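You operate a simulated robot arm through the tools that you are given. There is no shell and no other tool.

You are at the controls of a simulated robot arm. One attempt, no reset.

Task
Put the purple disc in the drip tray and screw the panel shut.
Fine: unit 3; tray in, both screws home with the driver; driver back where it lay, rocker at IN.

The check looks at the end state, three seconds after you hand in, the way a careful person would. Anything else that was tipped, shoved, dropped, spilled or broken makes it a failure.

Robot
A 7-joint arm with a two-finger parallel gripper, fixed in place. Base frame: the origin is at the foot of the arm, x ahead of it, y to its left, z up. Lengths are in cm, angles in rad, forces in N, time in s.
With the tool pointing down near the work surface it reaches from about 30 to 86 cm from the base axis. Its first joint turns from -2.496 to 2.496 rad. Payload 3 kg.
The tool frame sits at the grasp point between the pads (the TCP): z along the fingers, y along the line on which they close. The tips reach 3 cm beyond it. Largest opening 9.4 cm; finger width 2.8, thickness 1; the body of the gripper, 5 by 9.6 cm, starts 5.5 cm behind the TCP.
Orientation is that of the tool frame in the base frame, as a unit quaternion [w, x, y, z]. With the fingers straight down and closing along the base's y, the tool's x points along the base's -x, its y along +y and its z along -z.

Tools
- The arm moves only by the tool nudge_tool. Its argument "moves" is a list of rows, each a list of 7 numbers: the gripper command, from -1 (shut) to 1 (fully open), values between in proportion, then the shift along the tool's x, y, z in units of 400 mm (1.0 is 400 mm), then the turn, a rotation vector about the tool's x, y, z in units of 90 degrees (1.0 is 90 degrees). In form: [[hand, tx, ty, tz, rx, ry, rz], ...]. A call has 1 to 20 rows; each row is the pose to reach, as a shift and turn from the pose commanded when the call began, along the tool's axes at that moment. A call with a number of a shift or a turn outside -1 to 1 is refused whole. Each row takes 0.2 s and may step no farther than 5 cm and 0.15 rad from the row before; otherwise, or with a gripper value out of range, the whole call is refused. Where a pose cannot be reached the arm comes as near as it can. A force on the tool above 40 N (or 10 N above the force at the start of the call, whichever is more), or a blocked arm, ends the call early, and 0.2 s more pass. Each finger travels about 7.2 cm/s and halts on what it meets, pressing with about 42 N; the grip force reading is that of the motor and also rises with nothing between the fingers. The clock runs only during rows and for 0.2 s after the last one: add rows that repeat a pose to give the fingers time. It gives the time, the measured TCP pose, the force on the tool (base axes), the opening and the grip force at its end, in the units of the frame above (readings bear some noise), with the torque about the TCP (base axes, N m) and any sound that the robot's microphone picked up.
- Cameras (640 x 400 px; columns grow to the right, rows downward): "scene" is fixed at [5.09, -50.12, 118.11]; the picture's right is [0.70, -0.72, 0.00], its down [-0.14, -0.14, -0.98] and it looks along [0.70, 0.68, -0.19] (base axes); focal length 317 px, centre (320, 200). "wrist" rides on the gripper at [7.6, 1.4, -10.3] in the tool frame; the picture's right is [-0.18, 0.98, 0.00], its down [-0.75, -0.14, -0.64] and it looks along [-0.63, -0.12, 0.77] (tool axes); focal length 243 px, centre (320, 200). There is no depth. A picture from a camera that has moved, and an enlarged one, comes with that camera's place and axes in the base frame and with its lens.
- capture(camera): a new picture of that camera. The clock stands still meanwhile.
- zoom(camera, box): a new picture of the part [left, top, right, bottom] of that camera's present view, enlarged. The clock stands still meanwhile.
- close_job(): hands the job in; it is judged then, once.

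Nothing tells you positions but the pictures and the camera data. Unless the task says otherwise, let go and move clear before handing in.

The tools are called as a command line: name --pt "numbers of a row" for each row, then --argument value for the rest, lists and objects as JSON in quotes. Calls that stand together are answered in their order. nudge_tool: Moves the arm, as the interface text tells. Its arguments: {"type":"object","properties":{"moves":{"type":"array"}},"required":["moves"]} The other tools are called the same way: capture (camera) takes a picture; zoom (camera, box) takes an enlarged picture of a part of a camera's view; close_job () hands the job in.

At the start:

```text
clock: 0.0
eef_pos: [49.5, 27.42, 122.56]
tcp_rot: [0.0, -0.001, 1.0, 0.0]
wrist_force: [0.0, -0.7, 0.2]
ft_torque: [-0.02, -0.01, -0.01]
width: 9.39
grip_force: 0.0
```

scene: 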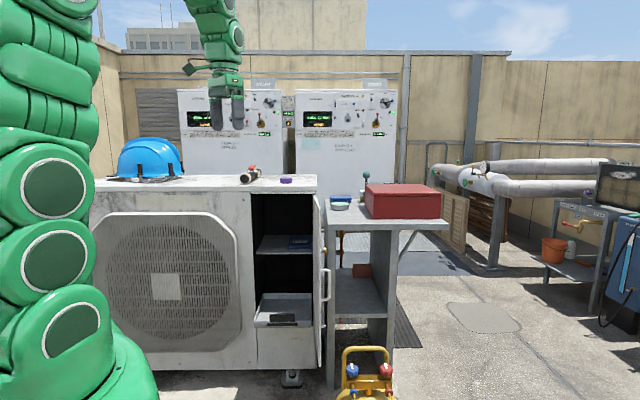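
wrist: 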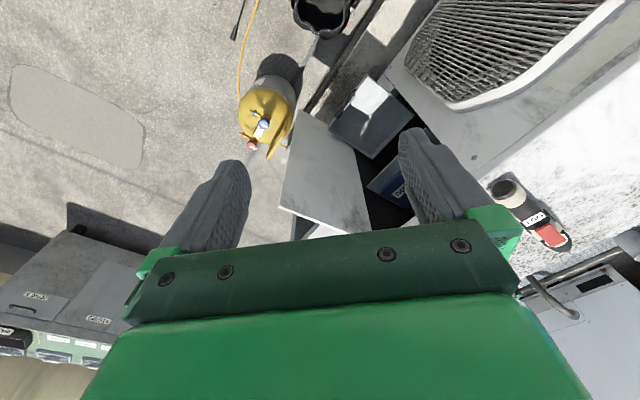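

I see a big AC unit with an open compartment, a purple disc on top of it, a side table with a red box, and panels on the wall behind. I'll zoom in first to identify unit 3, the tray, driver, screws and the rocker.

zoom --camera "scene" --box '[220, 160, 380, 260]'

zoom --camera "scene" --box '[230, 260, 390, 360]'

zoom --camera "scene" --box '[170, 75, 290, 150]'

zoom --camera "scene" --box '[280, 75, 400, 150]'

zoom --camera "scene" --box '[320, 160, 460, 248]'

zoom --camera "scene" --box '[100, 120, 260, 220]'

```text
4.00 times, centred on (300, 210) of scene
camera zoom: at [5.09, -50.12, 118.11], right [0.7, -0.72, 0.0], down [-0.14, -0.14, -0.98], along [0.7, 0.68, -0.19], focal length 1269 px, centre (400, 160)
```

zoom: 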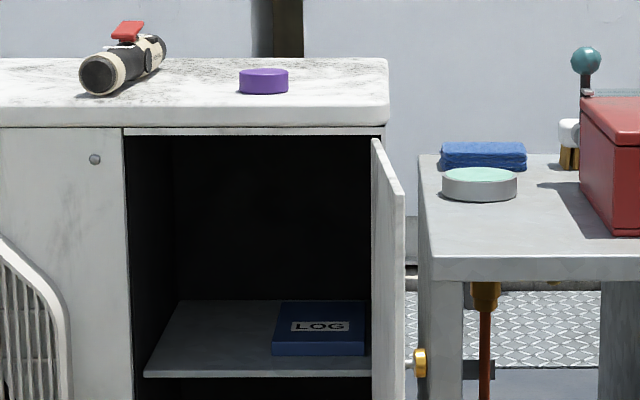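

```text
4.00 times, centred on (310, 310) of scene
camera zoom: at [5.09, -50.12, 118.11], right [0.7, -0.72, 0.0], down [-0.14, -0.14, -0.98], along [0.7, 0.68, -0.19], focal length 1269 px, centre (360, -240)
```

zoom: 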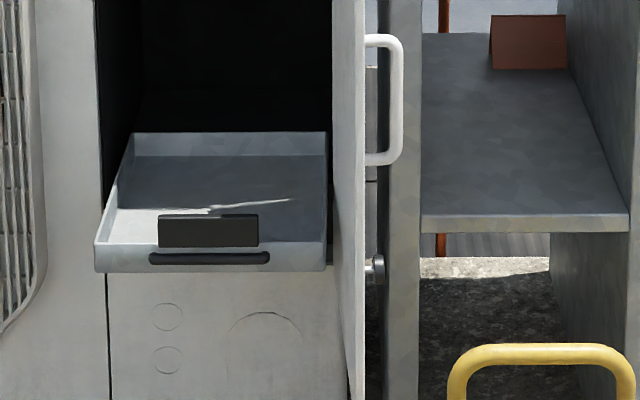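

```text
5.33 times, centred on (230, 112) of scene
camera zoom: at [5.09, -50.12, 118.11], right [0.7, -0.72, 0.0], down [-0.14, -0.14, -0.98], along [0.7, 0.68, -0.19], focal length 1692 px, centre (800, 667)
```

zoom: 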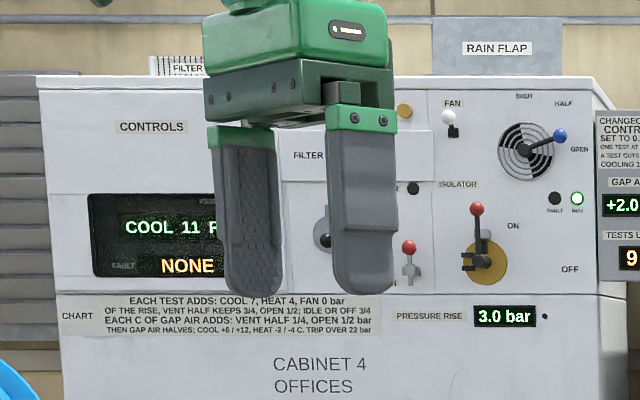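

```text
5.33 times, centred on (340, 112) of scene
camera zoom: at [5.09, -50.12, 118.11], right [0.7, -0.72, 0.0], down [-0.14, -0.14, -0.98], along [0.7, 0.68, -0.19], focal length 1692 px, centre (213, 667)
```

zoom: 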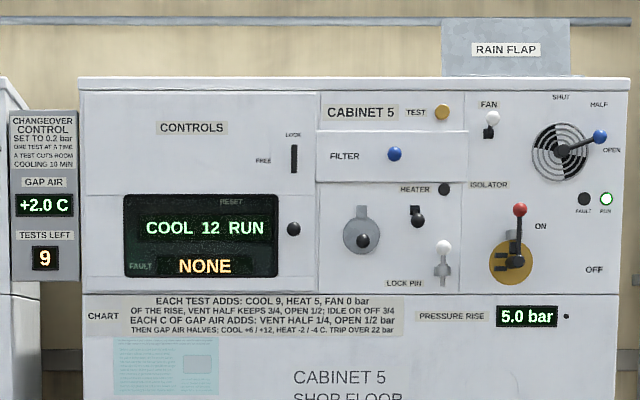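

```text
4.55 times, centred on (390, 204) of scene
camera zoom: at [5.09, -50.12, 118.11], right [0.7, -0.72, 0.0], down [-0.14, -0.14, -0.98], along [0.7, 0.68, -0.19], focal length 1442 px, centre (2, 182)
```

zoom: 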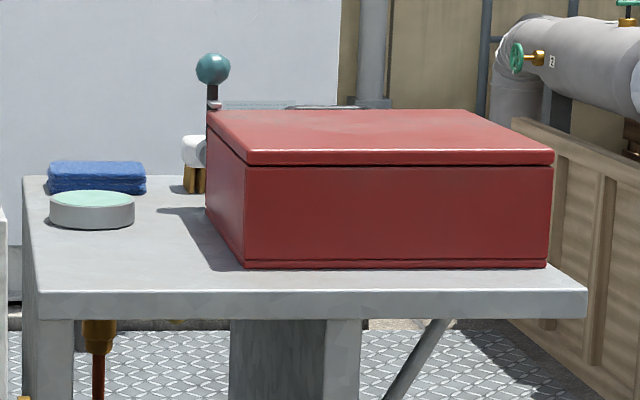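

```text
4.00 times, centred on (180, 170) of scene
camera zoom: at [5.09, -50.12, 118.11], right [0.7, -0.72, 0.0], down [-0.14, -0.14, -0.98], along [0.7, 0.68, -0.19], focal length 1269 px, centre (880, 320)
```

zoom: 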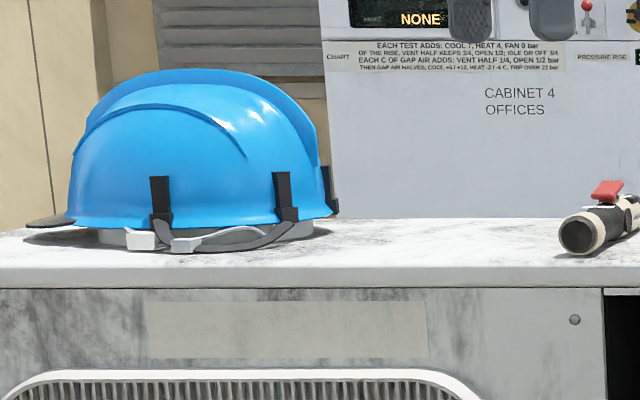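

The driver (red rocker) and purple disc sit on top of the outdoor unit, and the tray is lower down in its compartment. I'll look more closely through the wrist camera before moving.

zoom --camera "wrist" --box '[470, 150, 640, 256]'

zoom --camera "wrist" --box '[270, 60, 440, 240]'

zoom --camera "wrist" --box '[0, 200, 200, 360]'

zoom --camera "scene" --box '[80, 180, 260, 300]'

zoom --camera "scene" --box '[240, 160, 300, 200]'

zoom --camera "scene" --box '[250, 300, 340, 390]'

```text
3.76 times, centred on (555, 203) of wrist
camera zoom: at [41.66, 28.72, 132.87], right [0.18, 0.98, 0.0], down [0.75, -0.14, 0.64], along [0.63, -0.12, -0.77], focal length 913 px, centre (-565, 189)
```

zoom: 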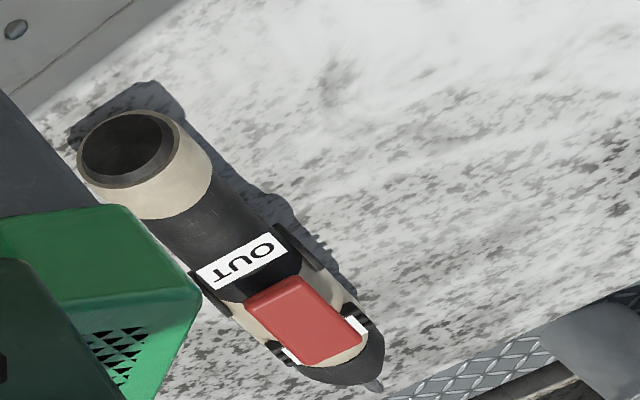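

```text
2.22 times, centred on (355, 150) of wrist
camera zoom: at [41.66, 28.72, 132.87], right [0.18, 0.98, 0.0], down [0.75, -0.14, 0.64], along [0.63, -0.12, -0.77], focal length 539 px, centre (242, 311)
```

zoom: 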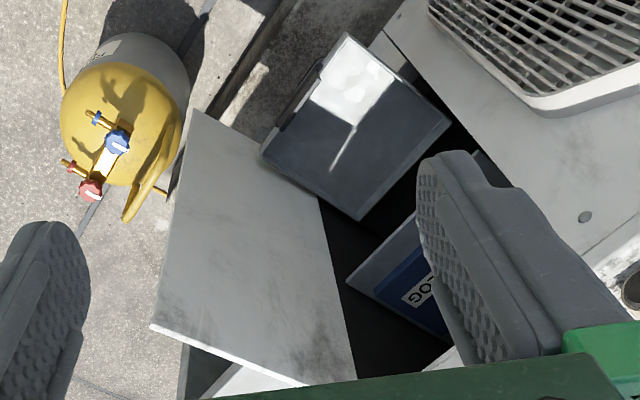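

```text
2.50 times, centred on (100, 280) of wrist
camera zoom: at [41.66, 28.72, 132.87], right [0.18, 0.98, 0.0], down [0.75, -0.14, 0.64], along [0.63, -0.12, -0.77], focal length 606 px, centre (870, 0)
```

zoom: 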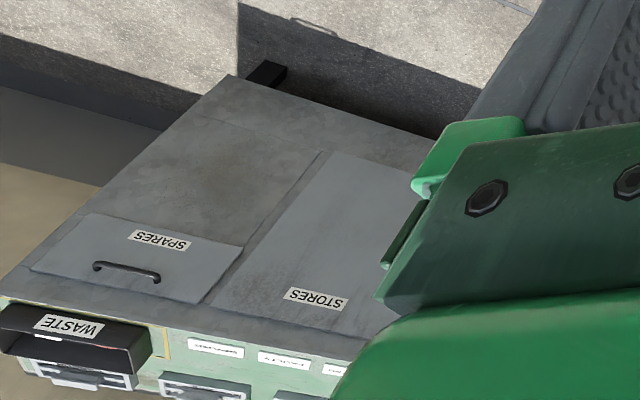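

```text
3.33 times, centred on (170, 240) of scene
camera zoom: at [5.09, -50.12, 118.11], right [0.7, -0.72, 0.0], down [-0.14, -0.14, -0.98], along [0.7, 0.68, -0.19], focal length 1058 px, centre (820, 67)
```

zoom: 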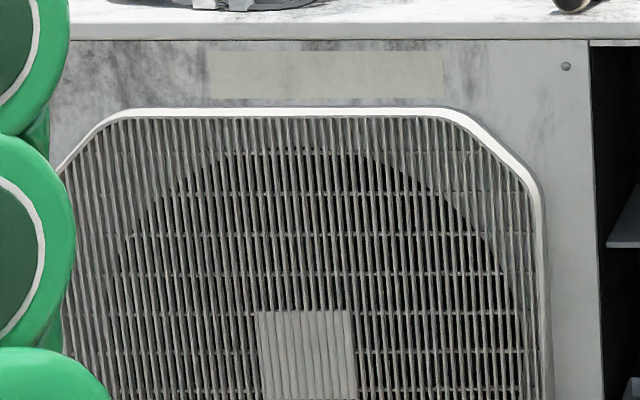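

```text
10.00 times, centred on (270, 180) of scene
camera zoom: at [5.09, -50.12, 118.11], right [0.7, -0.72, 0.0], down [-0.14, -0.14, -0.98], along [0.7, 0.68, -0.19], focal length 3172 px, centre (820, 400)
```

zoom: 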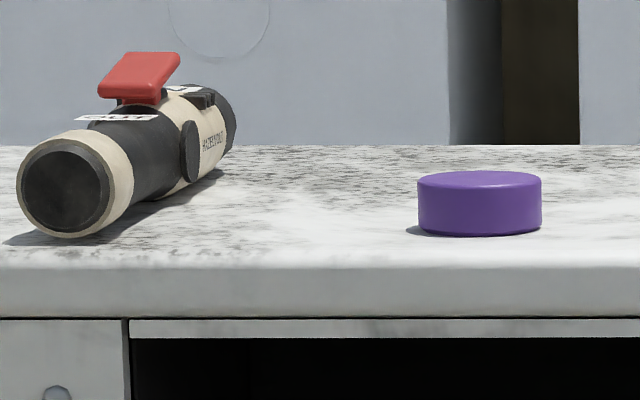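

```text
4.44 times, centred on (295, 345) of scene
camera zoom: at [5.09, -50.12, 118.11], right [0.7, -0.72, 0.0], down [-0.14, -0.14, -0.98], along [0.7, 0.68, -0.19], focal length 1410 px, centre (431, -444)
```

zoom: 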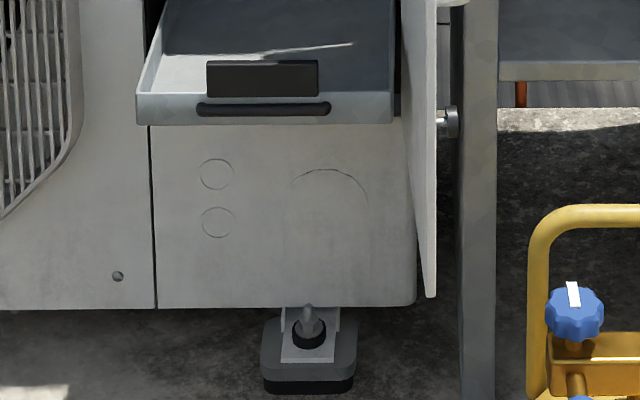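

The unit faces the scene camera at about 85 cm from the base. The disc and driver lie on its top at about z=100 and the tray is near z=50. I'll turn the wrist so its camera sits above the fingers when they tilt forward, and see whether the arm can follow.

nudge_tool --pt "1 0 0 0 0 0 0.095" --pt "1 0 0 0 0 0 0.19" --pt "1 0 0 0 0 0 0.285" --pt "1 0 0 0 0 0 0.38" --pt "1 0 0 0 0 0 0.475" --pt "1 0 0 0 0 0 0.57" --pt "1 0 0 0 0 0 0.665" --pt "1 0 0 0 0 0 0.76"

```text
clock: 1.8
eef_pos: [49.39, 27.23, 122.68]
tcp_rot: [0.0, 0.564, 0.826, -0.001]
wrist_force: [-0.3, -0.8, -0.2]
ft_torque: [-0.01, -0.01, 0.0]
width: 9.41
grip_force: 0.0
```

The arm followed the turn exactly. I'll continue the rest of the yaw.

nudge_tool --pt "1 0 0 0 0 0 0.095" --pt "1 0 0 0 0 0 0.19" --pt "1 0 0 0 0 0 0.285" --pt "1 0 0 0 0 0 0.38" --pt "1 0 0 0 0 0 0.475" --pt "1 0 0 0 0 0 0.57" --pt "1 0 0 0 0 0 0.665" --pt "1 0 0 0 0 0 0.752"

capture --camera "wrist"

capture --camera "scene"

```text
clock: 3.6
eef_pos: [49.33, 27.28, 122.51]
tcp_rot: [-0.001, 0.928, 0.373, 0.0]
wrist_force: [-0.7, 0.2, 0.6]
ft_torque: [0.02, 0.03, 0.04]
width: 9.39
grip_force: 0.1
```

```text
taken
camera wrist: at [55.8, 31.55, 132.82], right [0.55, -0.84, 0.0], down [-0.64, -0.42, 0.64], along [-0.54, -0.35, -0.77], focal length 243 px, centre (320, 200)
```

wrist: 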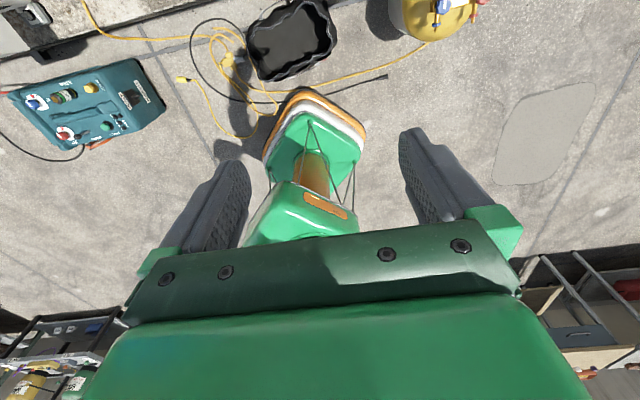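

```text
taken
```

scene: 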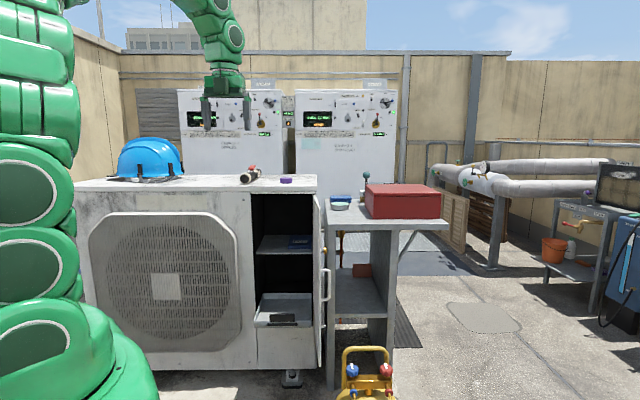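

Yaw worked; now I'll pitch the fingers forward 45° toward the unit so the wrist camera can view its top.

nudge_tool --pt "1 0 0 0 0 0.09 0" --pt "1 0 0 0 0 0.18 0" --pt "1 0 0 0 0 0.27 0" --pt "1 0 0 0 0 0.36 0" --pt "1 0 0 0 0 0.43 0" --pt "1 0 0 0 0 0.5 0"

capture --camera "wrist"

capture --camera "scene"

```text
clock: 5.0
eef_pos: [49.4, 27.35, 122.48]
tcp_rot: [-0.144, 0.857, 0.345, 0.356]
wrist_force: [0.5, 0.3, -0.9]
ft_torque: [-0.02, 0.0, 0.02]
width: 9.42
grip_force: 0.1
```

```text
taken
camera wrist: at [48.94, 24.96, 135.26], right [0.59, -0.8, -0.13], down [-0.81, -0.58, -0.08], along [-0.01, 0.15, -0.99], focal length 243 px, centre (320, 200)
```

wrist: 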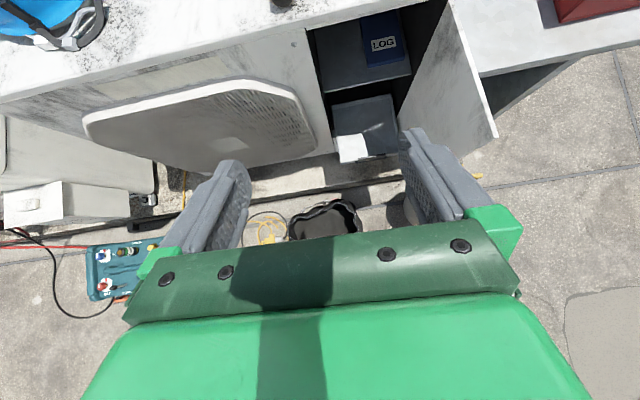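

```text
taken
```

scene: 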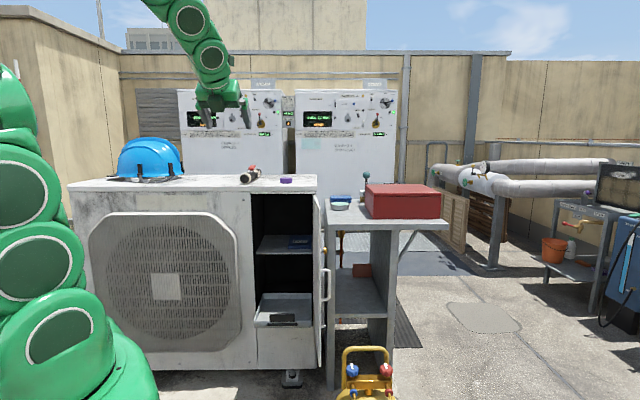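

The unit is now well seen from above. I'll pitch to level and look ahead.

nudge_tool --pt "1 0 0 0 0 0.09 0" --pt "1 0 0 0 0 0.18 0" --pt "1 0 0 0 0 0.27 0" --pt "1 0 0 0 0 0.36 0" --pt "1 0 0 0 0 0.43 0" --pt "1 0 0 0 0 0.5 0"

capture --camera "wrist"

zoom --camera "wrist" --box '[200, 20, 440, 170]'

zoom --camera "wrist" --box '[0, 0, 240, 150]'

zoom --camera "wrist" --box '[400, 0, 640, 150]'

```text
clock: 6.4
eef_pos: [55.76, 28.88, 127.56]
tcp_rot: [-0.265, 0.656, 0.264, 0.656]
wrist_force: [-0.4, 0.5, -0.7]
ft_torque: [-0.03, 0.0, 0.01]
width: 9.37
grip_force: 0.0
out of reach, approached as far as the arm can: row 4, 5, 6
```

```text
taken
camera wrist: at [49.21, 20.76, 135.15], right [0.68, -0.71, -0.19], down [-0.56, -0.34, -0.75], along [0.47, 0.62, -0.63], focal length 243 px, centre (320, 200)
```

wrist: 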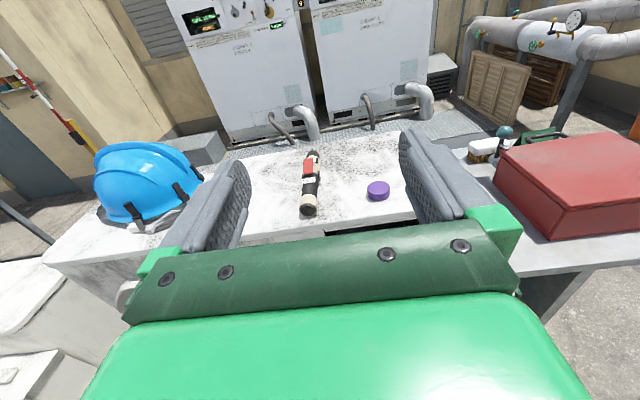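

```text
2.67 times, centred on (320, 95) of wrist
camera zoom: at [49.21, 20.76, 135.15], right [0.68, -0.71, -0.19], down [-0.56, -0.34, -0.75], along [0.47, 0.62, -0.63], focal length 647 px, centre (320, 480)
```

zoom: 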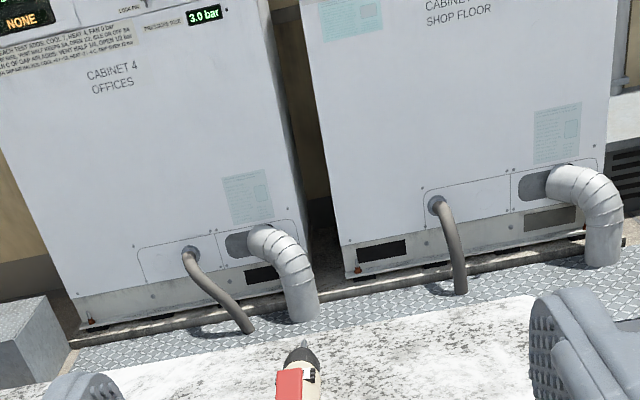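

```text
2.67 times, centred on (120, 75) of wrist
camera zoom: at [49.21, 20.76, 135.15], right [0.68, -0.71, -0.19], down [-0.56, -0.34, -0.75], along [0.47, 0.62, -0.63], focal length 647 px, centre (853, 533)
```

zoom: 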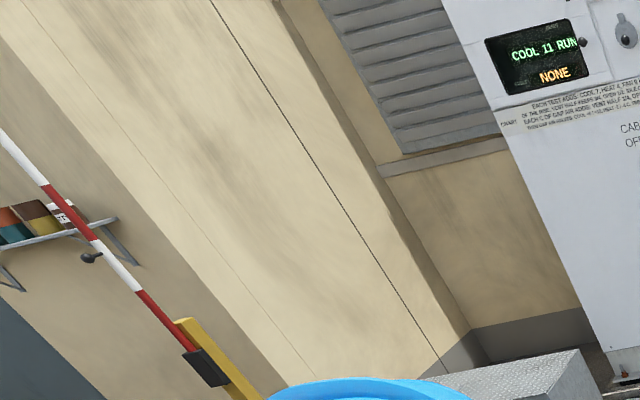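

```text
2.67 times, centred on (520, 75) of wrist
camera zoom: at [49.21, 20.76, 135.15], right [0.68, -0.71, -0.19], down [-0.56, -0.34, -0.75], along [0.47, 0.62, -0.63], focal length 647 px, centre (-213, 533)
```

zoom: 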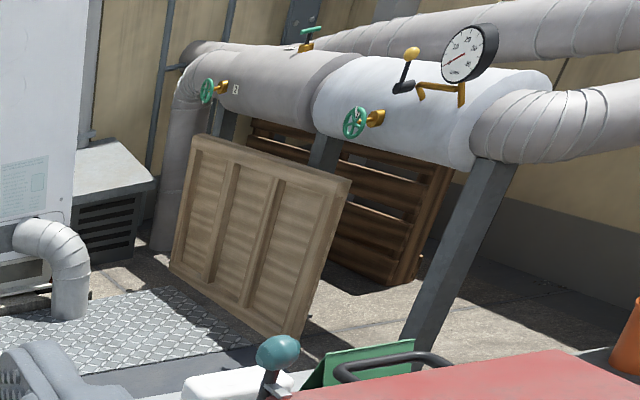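

Now I see the top well: the driver lies pointing away with the red rocker up, disc to its right. Let me zoom on the driver and the door hardware.

zoom --camera "wrist" --box '[260, 130, 400, 218]'

zoom --camera "scene" --box '[300, 235, 350, 266]'

zoom --camera "scene" --box '[300, 265, 350, 296]'

zoom --camera "scene" --box '[300, 310, 350, 341]'

zoom --camera "scene" --box '[245, 285, 325, 335]'

```text
4.55 times, centred on (330, 174) of wrist
camera zoom: at [49.21, 20.76, 135.15], right [0.68, -0.71, -0.19], down [-0.56, -0.34, -0.75], along [0.47, 0.62, -0.63], focal length 1103 px, centre (274, 318)
```

zoom: 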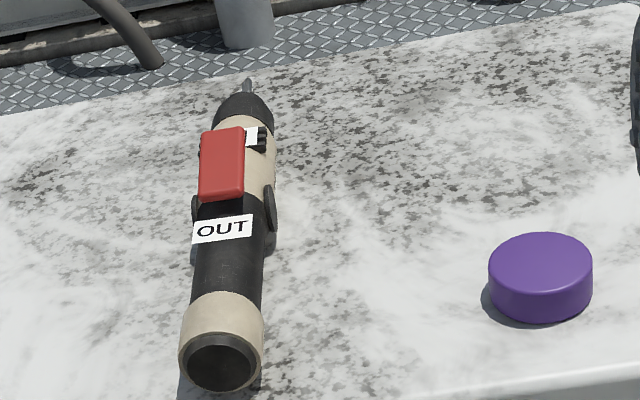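

```text
12.80 times, centred on (325, 250) of scene
camera zoom: at [5.09, -50.12, 118.11], right [0.7, -0.72, 0.0], down [-0.14, -0.14, -0.98], along [0.7, 0.68, -0.19], focal length 4061 px, centre (256, -446)
```

zoom: 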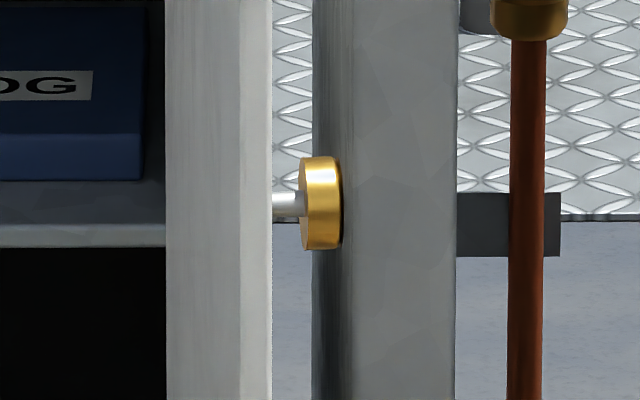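

```text
12.80 times, centred on (325, 280) of scene
camera zoom: at [5.09, -50.12, 118.11], right [0.7, -0.72, 0.0], down [-0.14, -0.14, -0.98], along [0.7, 0.68, -0.19], focal length 4061 px, centre (256, -830)
```

zoom: 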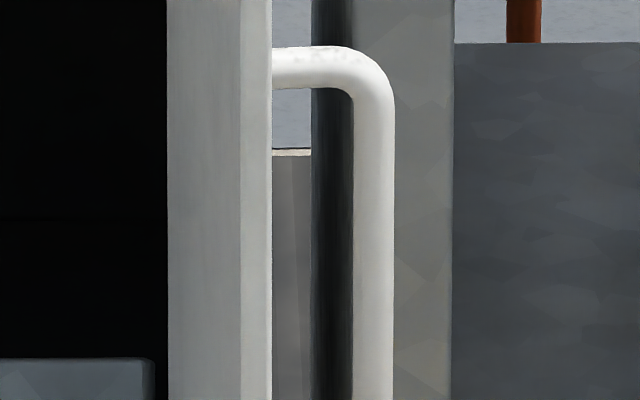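

```text
12.80 times, centred on (325, 326) of scene
camera zoom: at [5.09, -50.12, 118.11], right [0.7, -0.72, 0.0], down [-0.14, -0.14, -0.98], along [0.7, 0.68, -0.19], focal length 4061 px, centre (256, -1406)
```

zoom: 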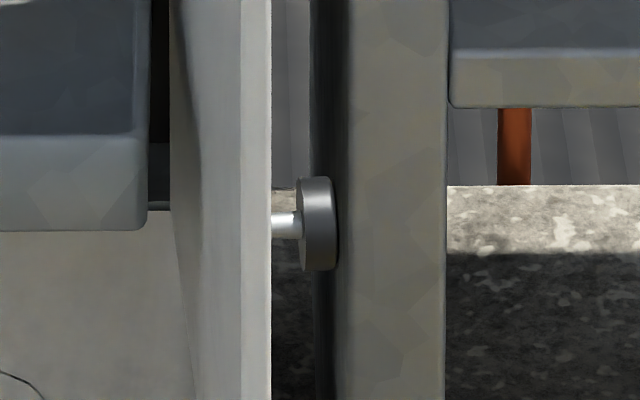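

```text
8.00 times, centred on (285, 310) of scene
camera zoom: at [5.09, -50.12, 118.11], right [0.7, -0.72, 0.0], down [-0.14, -0.14, -0.98], along [0.7, 0.68, -0.19], focal length 2538 px, centre (600, -680)
```

zoom: 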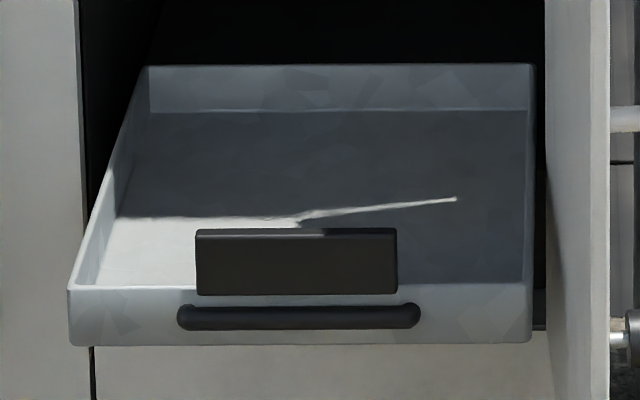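

Both screws (brass upper, steel lower) are captive in the open door's outer face with heads standing proud, and the rocker currently appears to be at OUT. I'll bring the pitch back to a reachable pose and survey the left side for other units.

nudge_tool --pt "1 0 0 0 0 -0.09 0" --pt "1 0 0 0 0 -0.18 0" --pt "1 0 0 0 0 -0.22 0" --pt "1 0 0 0 0 -0.22 0"

nudge_tool --pt "1 0 0 0 0.06 0 -0.06" --pt "1 0 0 0 0.12 0 -0.12" --pt "1 0 0 0 0.18 0 -0.18" --pt "1 0 0 0 0.24 0 -0.24" --pt "1 0 0 0 0.3 0 -0.3" --pt "1 0 0 0 0.36 0 -0.36" --pt "1 0 0 0 0.42 0 -0.42"

capture --camera "wrist"

```text
clock: 7.4
eef_pos: [55.48, 28.8, 127.49]
tcp_rot: [-0.215, 0.759, 0.306, 0.533]
wrist_force: [0.2, 0.2, -0.2]
ft_torque: [0.0, -0.01, -0.03]
width: 9.42
grip_force: 0.0
```

```text
clock: 9.0
eef_pos: [55.54, 28.84, 127.51]
tcp_rot: [-0.263, 0.512, 0.684, 0.448]
wrist_force: [-0.4, -1.2, 0.1]
ft_torque: [0.03, 0.0, 0.0]
width: 9.39
grip_force: 0.0
```

```text
taken
camera wrist: at [53.21, 23.35, 138.91], right [0.98, -0.01, 0.19], down [0.06, -0.93, -0.37], along [0.18, 0.37, -0.91], focal length 243 px, centre (320, 200)
```

wrist: 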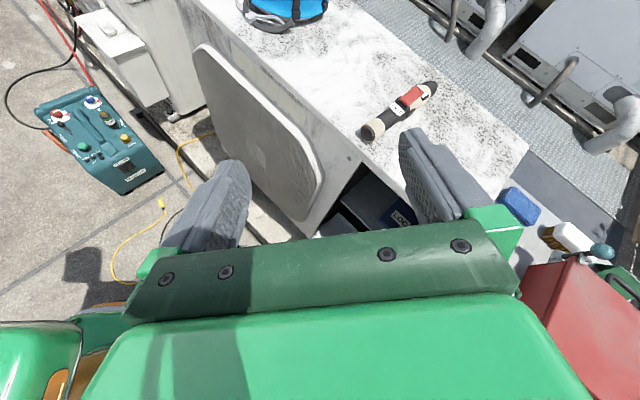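

Another outdoor unit stands at the left. I'll turn further left to check for number labels.

nudge_tool --pt "1 0 0 0 0.06 0 -0.06" --pt "1 0 0 0 0.12 0 -0.12" --pt "1 0 0 0 0.18 0 -0.18" --pt "1 0 0 0 0.24 0 -0.24" --pt "1 0 0 0 0.3 0 -0.3"

nudge_tool --pt "1 0 0 0 0 0.09 0" --pt "1 0 0 0 0 0.18 0"

capture --camera "wrist"

zoom --camera "wrist" --box '[200, 0, 440, 150]'

```text
clock: 10.2
eef_pos: [55.56, 28.82, 127.35]
tcp_rot: [-0.265, 0.264, 0.869, 0.325]
wrist_force: [-0.1, 0.0, -0.2]
ft_torque: [-0.01, 0.0, -0.02]
width: 9.38
grip_force: 0.1
```

```text
clock: 10.8
eef_pos: [55.41, 28.77, 127.55]
tcp_rot: [-0.384, 0.216, 0.822, 0.36]
wrist_force: [-0.5, -0.4, 0.7]
ft_torque: [-0.02, 0.02, 0.0]
width: 9.39
grip_force: 0.0
```

```text
taken
camera wrist: at [56.53, 22.51, 138.69], right [0.73, 0.62, 0.27], down [0.68, -0.64, -0.37], along [-0.06, 0.45, -0.89], focal length 243 px, centre (320, 200)
```

wrist: 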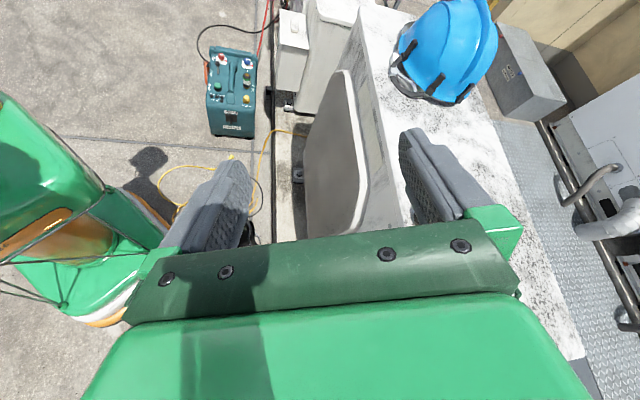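

```text
2.67 times, centred on (320, 75) of wrist
camera zoom: at [56.53, 22.51, 138.69], right [0.73, 0.62, 0.27], down [0.68, -0.64, -0.37], along [-0.06, 0.45, -0.89], focal length 647 px, centre (320, 533)
```

zoom: 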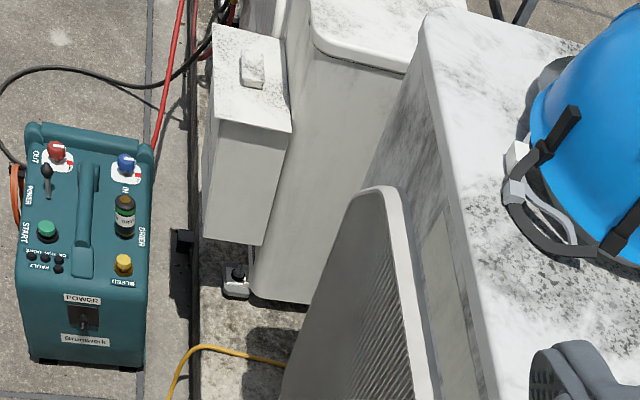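

No other unit with a tray or door is within reach, so this is the unit. I'll swing back to face it.

nudge_tool --pt "1 0 0 0 0 -0.09 0" --pt "1 0 0 0 0 -0.18 0"

nudge_tool --pt "1 0 0 0 -0.06 0 0.06" --pt "1 0 0 0 -0.12 0 0.12" --pt "1 0 0 0 -0.18 0 0.18" --pt "1 0 0 0 -0.24 0 0.24" --pt "1 0 0 0 -0.3 0 0.3" --pt "1 0 0 0 -0.36 0 0.36" --pt "1 0 0 0 -0.42 0 0.42" --pt "1 0 0 0 -0.48 0 0.48" --pt "1 0 0 0 -0.54 0 0.54" --pt "1 0 0 0 -0.6 0 0.6" --pt "1 0 0 0 -0.66 0 0.66" --pt "1 0 0 0 -0.72 0 0.72"

```text
clock: 11.4
eef_pos: [55.49, 28.8, 127.44]
tcp_rot: [-0.263, 0.265, 0.869, 0.325]
wrist_force: [1.1, 0.0, 0.2]
ft_torque: [-0.01, 0.01, 0.02]
width: 9.38
grip_force: 0.0
```

```text
clock: 14.0
eef_pos: [55.44, 28.67, 127.45]
tcp_rot: [-0.214, 0.76, 0.304, 0.533]
wrist_force: [0.0, 0.0, -0.4]
ft_torque: [0.01, -0.01, 0.01]
width: 9.42
grip_force: 0.1
```

Facing the unit again. I'll pitch to 45° down and approach a point short of the disc, then re-measure.

nudge_tool --pt "1 0 0 0 0 -0.09 0" --pt "1 0 0 0 0 -0.18 0" --pt "1 0 0 0 0 -0.278 0"

nudge_tool --pt "1 0.012 0.025 0.09 0 0 0" --pt "1 0.03 0.05 0.18 0 0 0" --pt "1 0.045 0.08 0.28 0 0 0" --pt "1 0.06 0.11 0.38 0 0 0" --pt "1 0.08 0.14 0.48 0 0 0" --pt "1 0.095 0.17 0.58 0 0 0"

capture --camera "wrist"

capture --camera "scene"

```text
refused: row 3 steps farther than a row can; nothing moved
```

```text
clock: 15.4
eef_pos: [76.75, 39.94, 123.23]
tcp_rot: [-0.215, 0.759, 0.306, 0.533]
wrist_force: [0.3, -0.3, 0.2]
ft_torque: [0.02, 0.0, -0.01]
width: 9.41
grip_force: 0.0
```

```text
taken
camera wrist: at [72.65, 33.95, 133.86], right [0.64, -0.75, -0.17], down [-0.72, -0.49, -0.49], along [0.28, 0.44, -0.85], focal length 243 px, centre (320, 200)
```

wrist: 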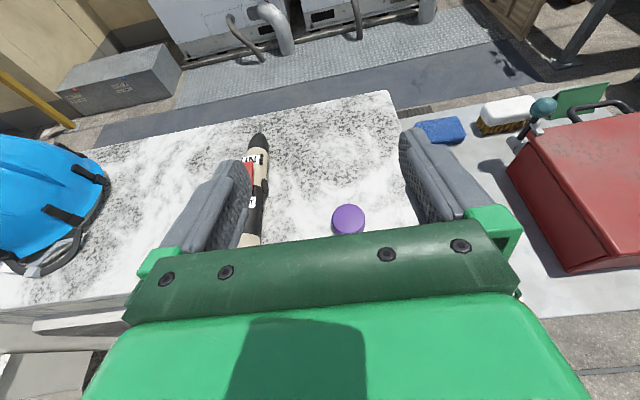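

```text
taken
```

scene: 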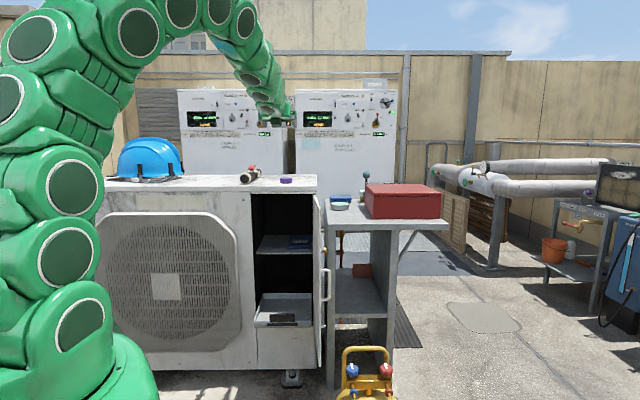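

The arm reaches here fine, and the wrist view now shows an IN label near the driver's tip. Let me zoom on it and the disc.

zoom --camera "wrist" --box '[200, 120, 300, 182]'

zoom --camera "wrist" --box '[225, 130, 425, 255]'

```text
6.40 times, centred on (250, 151) of wrist
camera zoom: at [72.65, 33.95, 133.86], right [0.64, -0.75, -0.17], down [-0.72, -0.49, -0.49], along [0.28, 0.44, -0.85], focal length 1553 px, centre (768, 514)
```

zoom: 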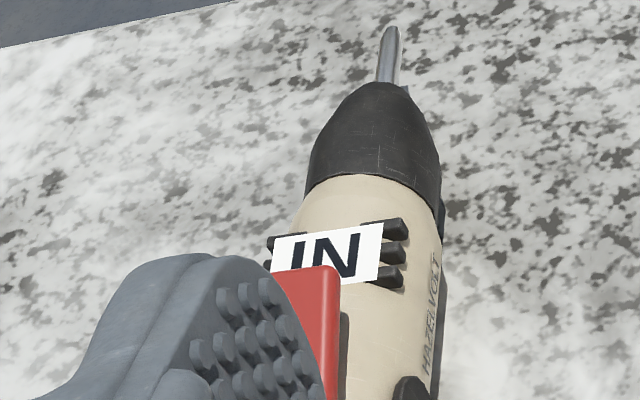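

```text
3.20 times, centred on (325, 192) of wrist
camera zoom: at [72.65, 33.95, 133.86], right [0.64, -0.75, -0.17], down [-0.72, -0.49, -0.49], along [0.28, 0.44, -0.85], focal length 776 px, centre (304, 224)
```

zoom: 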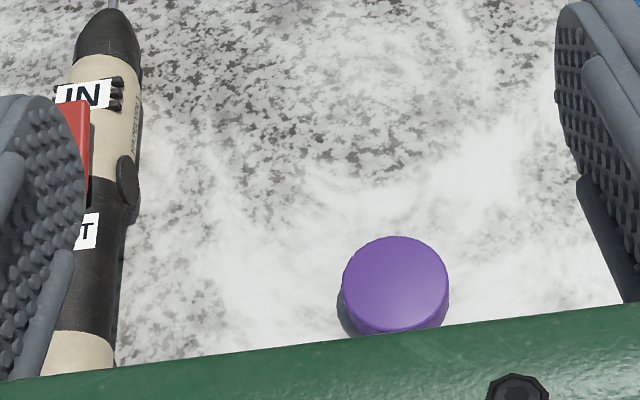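

The rocker's raised end is by IN, so it is at OUT; I'll press that end later. Next I pitch steeper (about 60° down) here and check reach.

nudge_tool --pt "1 0 0 0 0 -0.09 0" --pt "1 0 0 0 0 -0.18 0" --pt "1 0 0 0 0 -0.27 0" --pt "1 0 0 0 0 -0.36 0" --pt "1 0 0 0 0 -0.444 0"

capture --camera "wrist"

```text
clock: 16.6
eef_pos: [76.78, 39.87, 123.18]
tcp_rot: [-0.096, 0.896, 0.36, 0.241]
wrist_force: [-0.4, 0.7, 0.4]
ft_torque: [0.0, -0.02, -0.03]
width: 9.42
grip_force: 0.0
```

```text
taken
camera wrist: at [78.73, 39.86, 135.8], right [0.57, -0.82, -0.09], down [-0.8, -0.57, 0.18], along [-0.2, -0.03, -0.98], focal length 243 px, centre (320, 200)
```

wrist: 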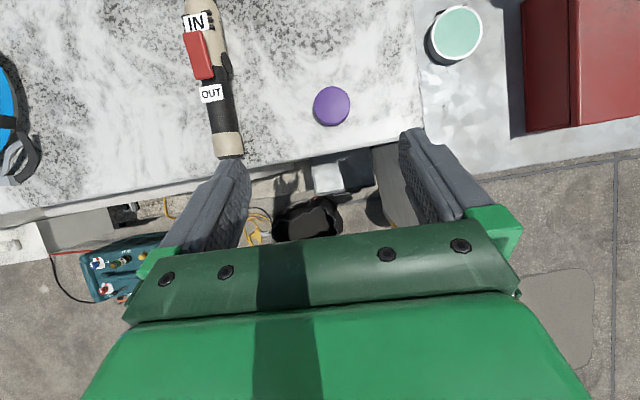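

Two views agree: disc top at about [83.1, 45.0, 101.8], so the unit top is near z=100. I'll descend to just above the disc.

nudge_tool --pt "1 -0.02 0.016 0.1 0 0 0" --pt "1 -0.05 0.016 0.2 0 0 0" --pt "1 -0.079 0.016 0.3 0 0 0" --pt "1 -0.079 0.016 0.39 0 0 0" --pt "1 -0.079 0.016 0.39 0 0 0"

capture --camera "wrist"

zoom --camera "scene" --box '[220, 130, 340, 205]'

```text
clock: 17.8
eef_pos: [80.84, 43.12, 108.12]
tcp_rot: [-0.097, 0.896, 0.36, 0.242]
wrist_force: [-0.5, -0.1, -0.1]
ft_torque: [-0.02, -0.03, 0.02]
width: 9.41
grip_force: 0.0
```

```text
taken
camera wrist: at [82.83, 43.05, 120.82], right [0.57, -0.82, -0.09], down [-0.8, -0.57, 0.17], along [-0.2, -0.03, -0.98], focal length 243 px, centre (320, 200)
```

wrist: 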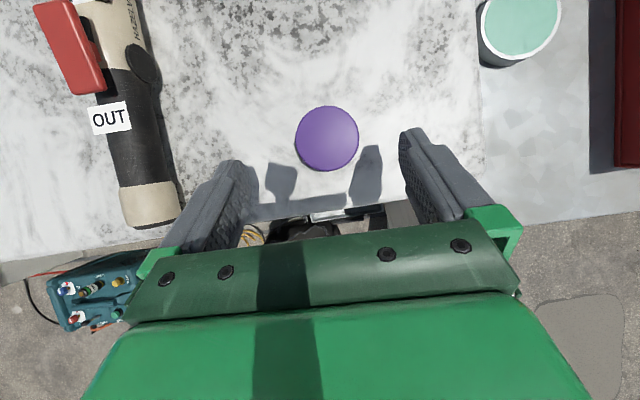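

```text
5.33 times, centred on (280, 168) of scene
camera zoom: at [5.09, -50.12, 118.11], right [0.7, -0.72, 0.0], down [-0.14, -0.14, -0.98], along [0.7, 0.68, -0.19], focal length 1692 px, centre (533, 373)
```

zoom: 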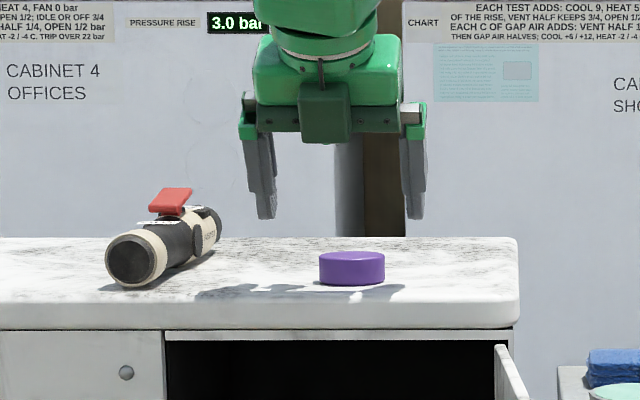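

Alignment is good. I'll make the final descent around the disc and close.

nudge_tool --pt "1 0 0.008 0.06 0 0 0" --pt "1 -0.003 0.008 0.11 0 0 0" --pt "1 -0.003 0.008 0.126 0 0 0" --pt "1 -0.003 0.008 0.126 0 0 0"

zoom --camera "scene" --box '[220, 130, 340, 205]'

capture --camera "wrist"

```text
clock: 18.8
eef_pos: [82.8, 44.48, 103.76]
tcp_rot: [-0.097, 0.895, 0.36, 0.242]
wrist_force: [-0.7, -1.9, 4.8]
ft_torque: [0.09, 0.22, 0.16]
width: 9.4
grip_force: 0.1
```

```text
5.33 times, centred on (280, 168) of scene
camera zoom: at [5.09, -50.12, 118.11], right [0.7, -0.72, 0.0], down [-0.14, -0.14, -0.98], along [0.7, 0.68, -0.19], focal length 1692 px, centre (533, 373)
```

zoom: 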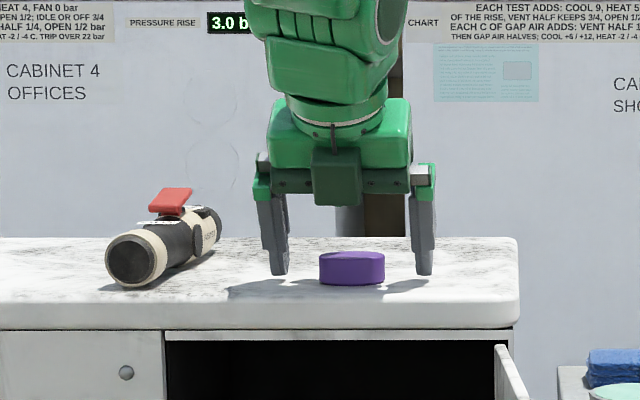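

```text
taken
camera wrist: at [84.84, 44.42, 116.47], right [0.57, -0.82, -0.09], down [-0.8, -0.57, 0.17], along [-0.2, -0.03, -0.98], focal length 243 px, centre (320, 200)
```

wrist: 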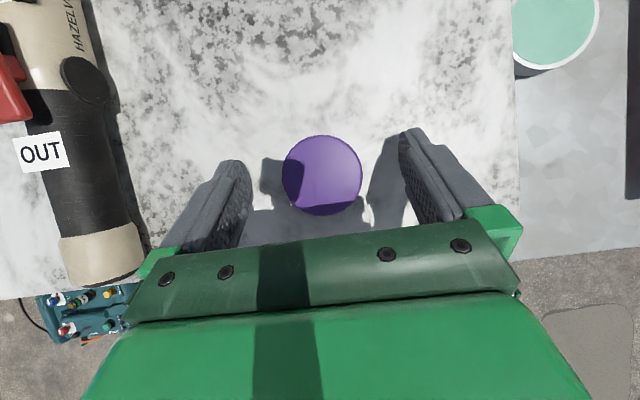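

The tips just brush the top (4.8 N up), so I'll rise 3 mm and close on the disc.

nudge_tool --pt "1 0.004 0 -0.007 0 0 0" --pt "0.3 0.004 0 -0.007 0 0 0" --pt "-1 0.004 0 -0.007 0 0 0" --pt "-1 0.004 0 -0.007 0 0 0" --pt "-1 0.004 0 -0.007 0 0 0"

capture --camera "wrist"

zoom --camera "scene" --box '[220, 130, 340, 205]'

```text
clock: 20.0
eef_pos: [82.87, 44.48, 104.09]
tcp_rot: [-0.097, 0.896, 0.361, 0.241]
wrist_force: [-0.1, -1.1, 0.4]
ft_torque: [0.01, 0.0, 0.03]
width: 4.59
grip_force: 42.4
```

```text
taken
camera wrist: at [84.84, 44.43, 116.71], right [0.57, -0.82, -0.09], down [-0.8, -0.57, 0.18], along [-0.2, -0.03, -0.98], focal length 243 px, centre (320, 200)
```

wrist: 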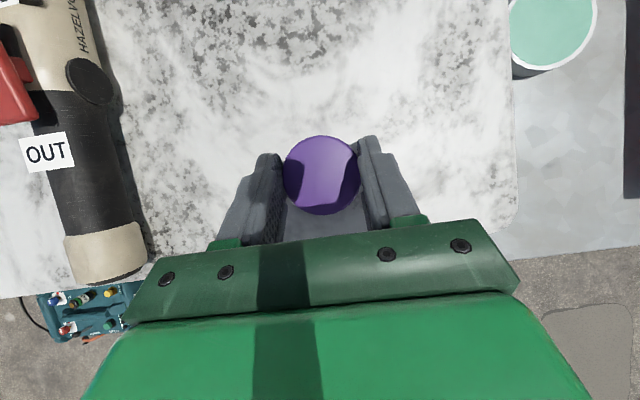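

```text
5.33 times, centred on (280, 168) of scene
camera zoom: at [5.09, -50.12, 118.11], right [0.7, -0.72, 0.0], down [-0.14, -0.14, -0.98], along [0.7, 0.68, -0.19], focal length 1692 px, centre (533, 373)
```

zoom: 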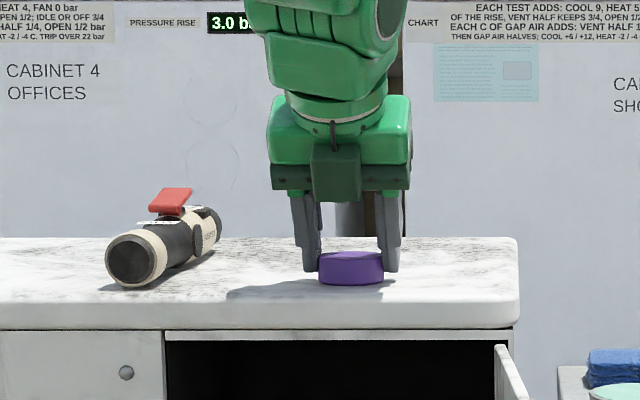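

Disc gripped (width 4.6). I'll lift it straight up and check the hold.

nudge_tool --pt "-1 0.0125 0 -0.0217 0 0 0" --pt "-1 0.05 0 -0.0866 0 0 0" --pt "-1 0.1 0 -0.173 0 0 0" --pt "-1 0.15 0 -0.26 0 0 0"

capture --camera "wrist"

zoom --camera "scene" --box '[220, 110, 340, 185]'

```text
clock: 21.0
eef_pos: [83.03, 44.51, 115.74]
tcp_rot: [-0.097, 0.895, 0.361, 0.242]
wrist_force: [-0.6, -0.2, -0.9]
ft_torque: [0.01, 0.01, 0.02]
width: 4.61
grip_force: 41.8
```

```text
taken
camera wrist: at [84.93, 44.43, 128.39], right [0.57, -0.82, -0.09], down [-0.8, -0.57, 0.18], along [-0.2, -0.03, -0.98], focal length 243 px, centre (320, 200)
```

wrist: 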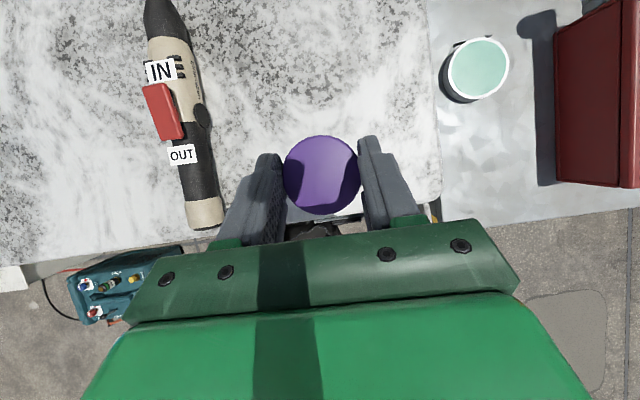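

```text
5.33 times, centred on (280, 148) of scene
camera zoom: at [5.09, -50.12, 118.11], right [0.7, -0.72, 0.0], down [-0.14, -0.14, -0.98], along [0.7, 0.68, -0.19], focal length 1692 px, centre (533, 480)
```

zoom: 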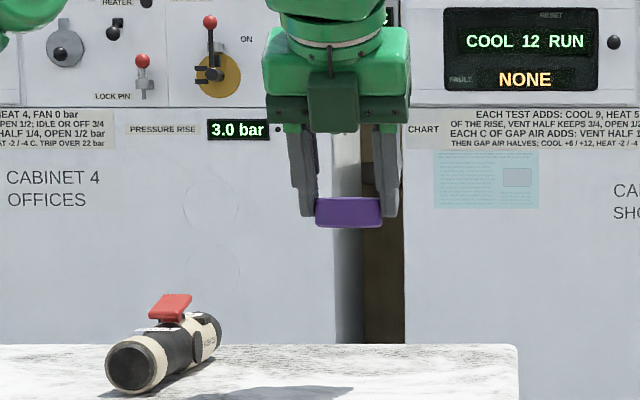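

Held securely. I'll retreat horizontally in front of the unit, and look down at the tray.

nudge_tool --pt "-1 -0.09 0 -0.052 0 0 0" --pt "-1 -0.18 0 -0.104 0 0 0" --pt "-1 -0.27 0 -0.156 0 0 0" --pt "-1 -0.36 0 -0.209 0 0 0" --pt "-1 -0.45 0 -0.261 0 0 0" --pt "-1 -0.54 0 -0.313 0 0 0"

capture --camera "wrist"

```text
clock: 22.4
eef_pos: [64.87, 27.14, 115.85]
tcp_rot: [-0.097, 0.896, 0.36, 0.242]
wrist_force: [-0.5, 0.0, -1.0]
ft_torque: [0.02, 0.0, 0.03]
width: 4.6
grip_force: 42.1
```

```text
taken
camera wrist: at [66.82, 27.0, 128.44], right [0.57, -0.82, -0.09], down [-0.8, -0.57, 0.18], along [-0.2, -0.03, -0.98], focal length 243 px, centre (320, 200)
```

wrist: 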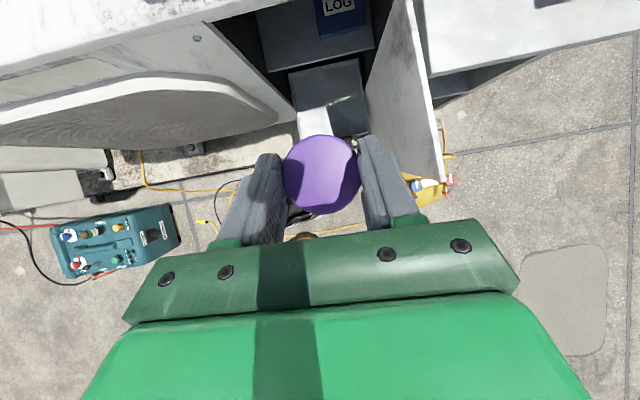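

Tray mapped: it spans lateral 15–35 cm, front edge at about 72 cm from base toward the unit, rim z≈54, floor ≈51.7. I'll descend in front of the compartment with the disc.

nudge_tool --pt "-1 -0.038 0 0.102 0 0 0" --pt "-1 -0.076 0 0.203 0 0 0" --pt "-1 -0.115 0 0.305 0 0 0" --pt "-1 -0.153 0 0.406 0 0 0" --pt "-1 -0.191 0 0.508 0 0 0" --pt "-1 -0.229 0 0.609 0 0 0" --pt "-1 -0.268 0 0.711 0 0 0"

capture --camera "wrist"

capture --camera "scene"

```text
clock: 24.0
eef_pos: [68.5, 30.43, 85.99]
tcp_rot: [-0.097, 0.895, 0.361, 0.243]
wrist_force: [0.5, -0.9, -0.5]
ft_torque: [0.0, 0.01, 0.0]
width: 4.59
grip_force: 41.8
```

```text
taken
camera wrist: at [70.36, 30.49, 98.68], right [0.57, -0.82, -0.09], down [-0.8, -0.57, 0.17], along [-0.2, -0.03, -0.98], focal length 243 px, centre (320, 200)
```

wrist: 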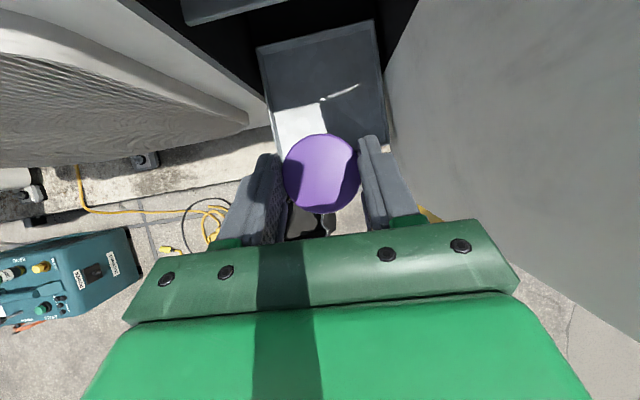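

```text
taken
```

scene: 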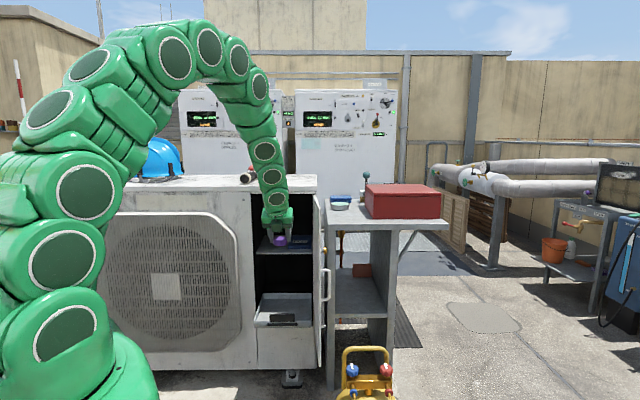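

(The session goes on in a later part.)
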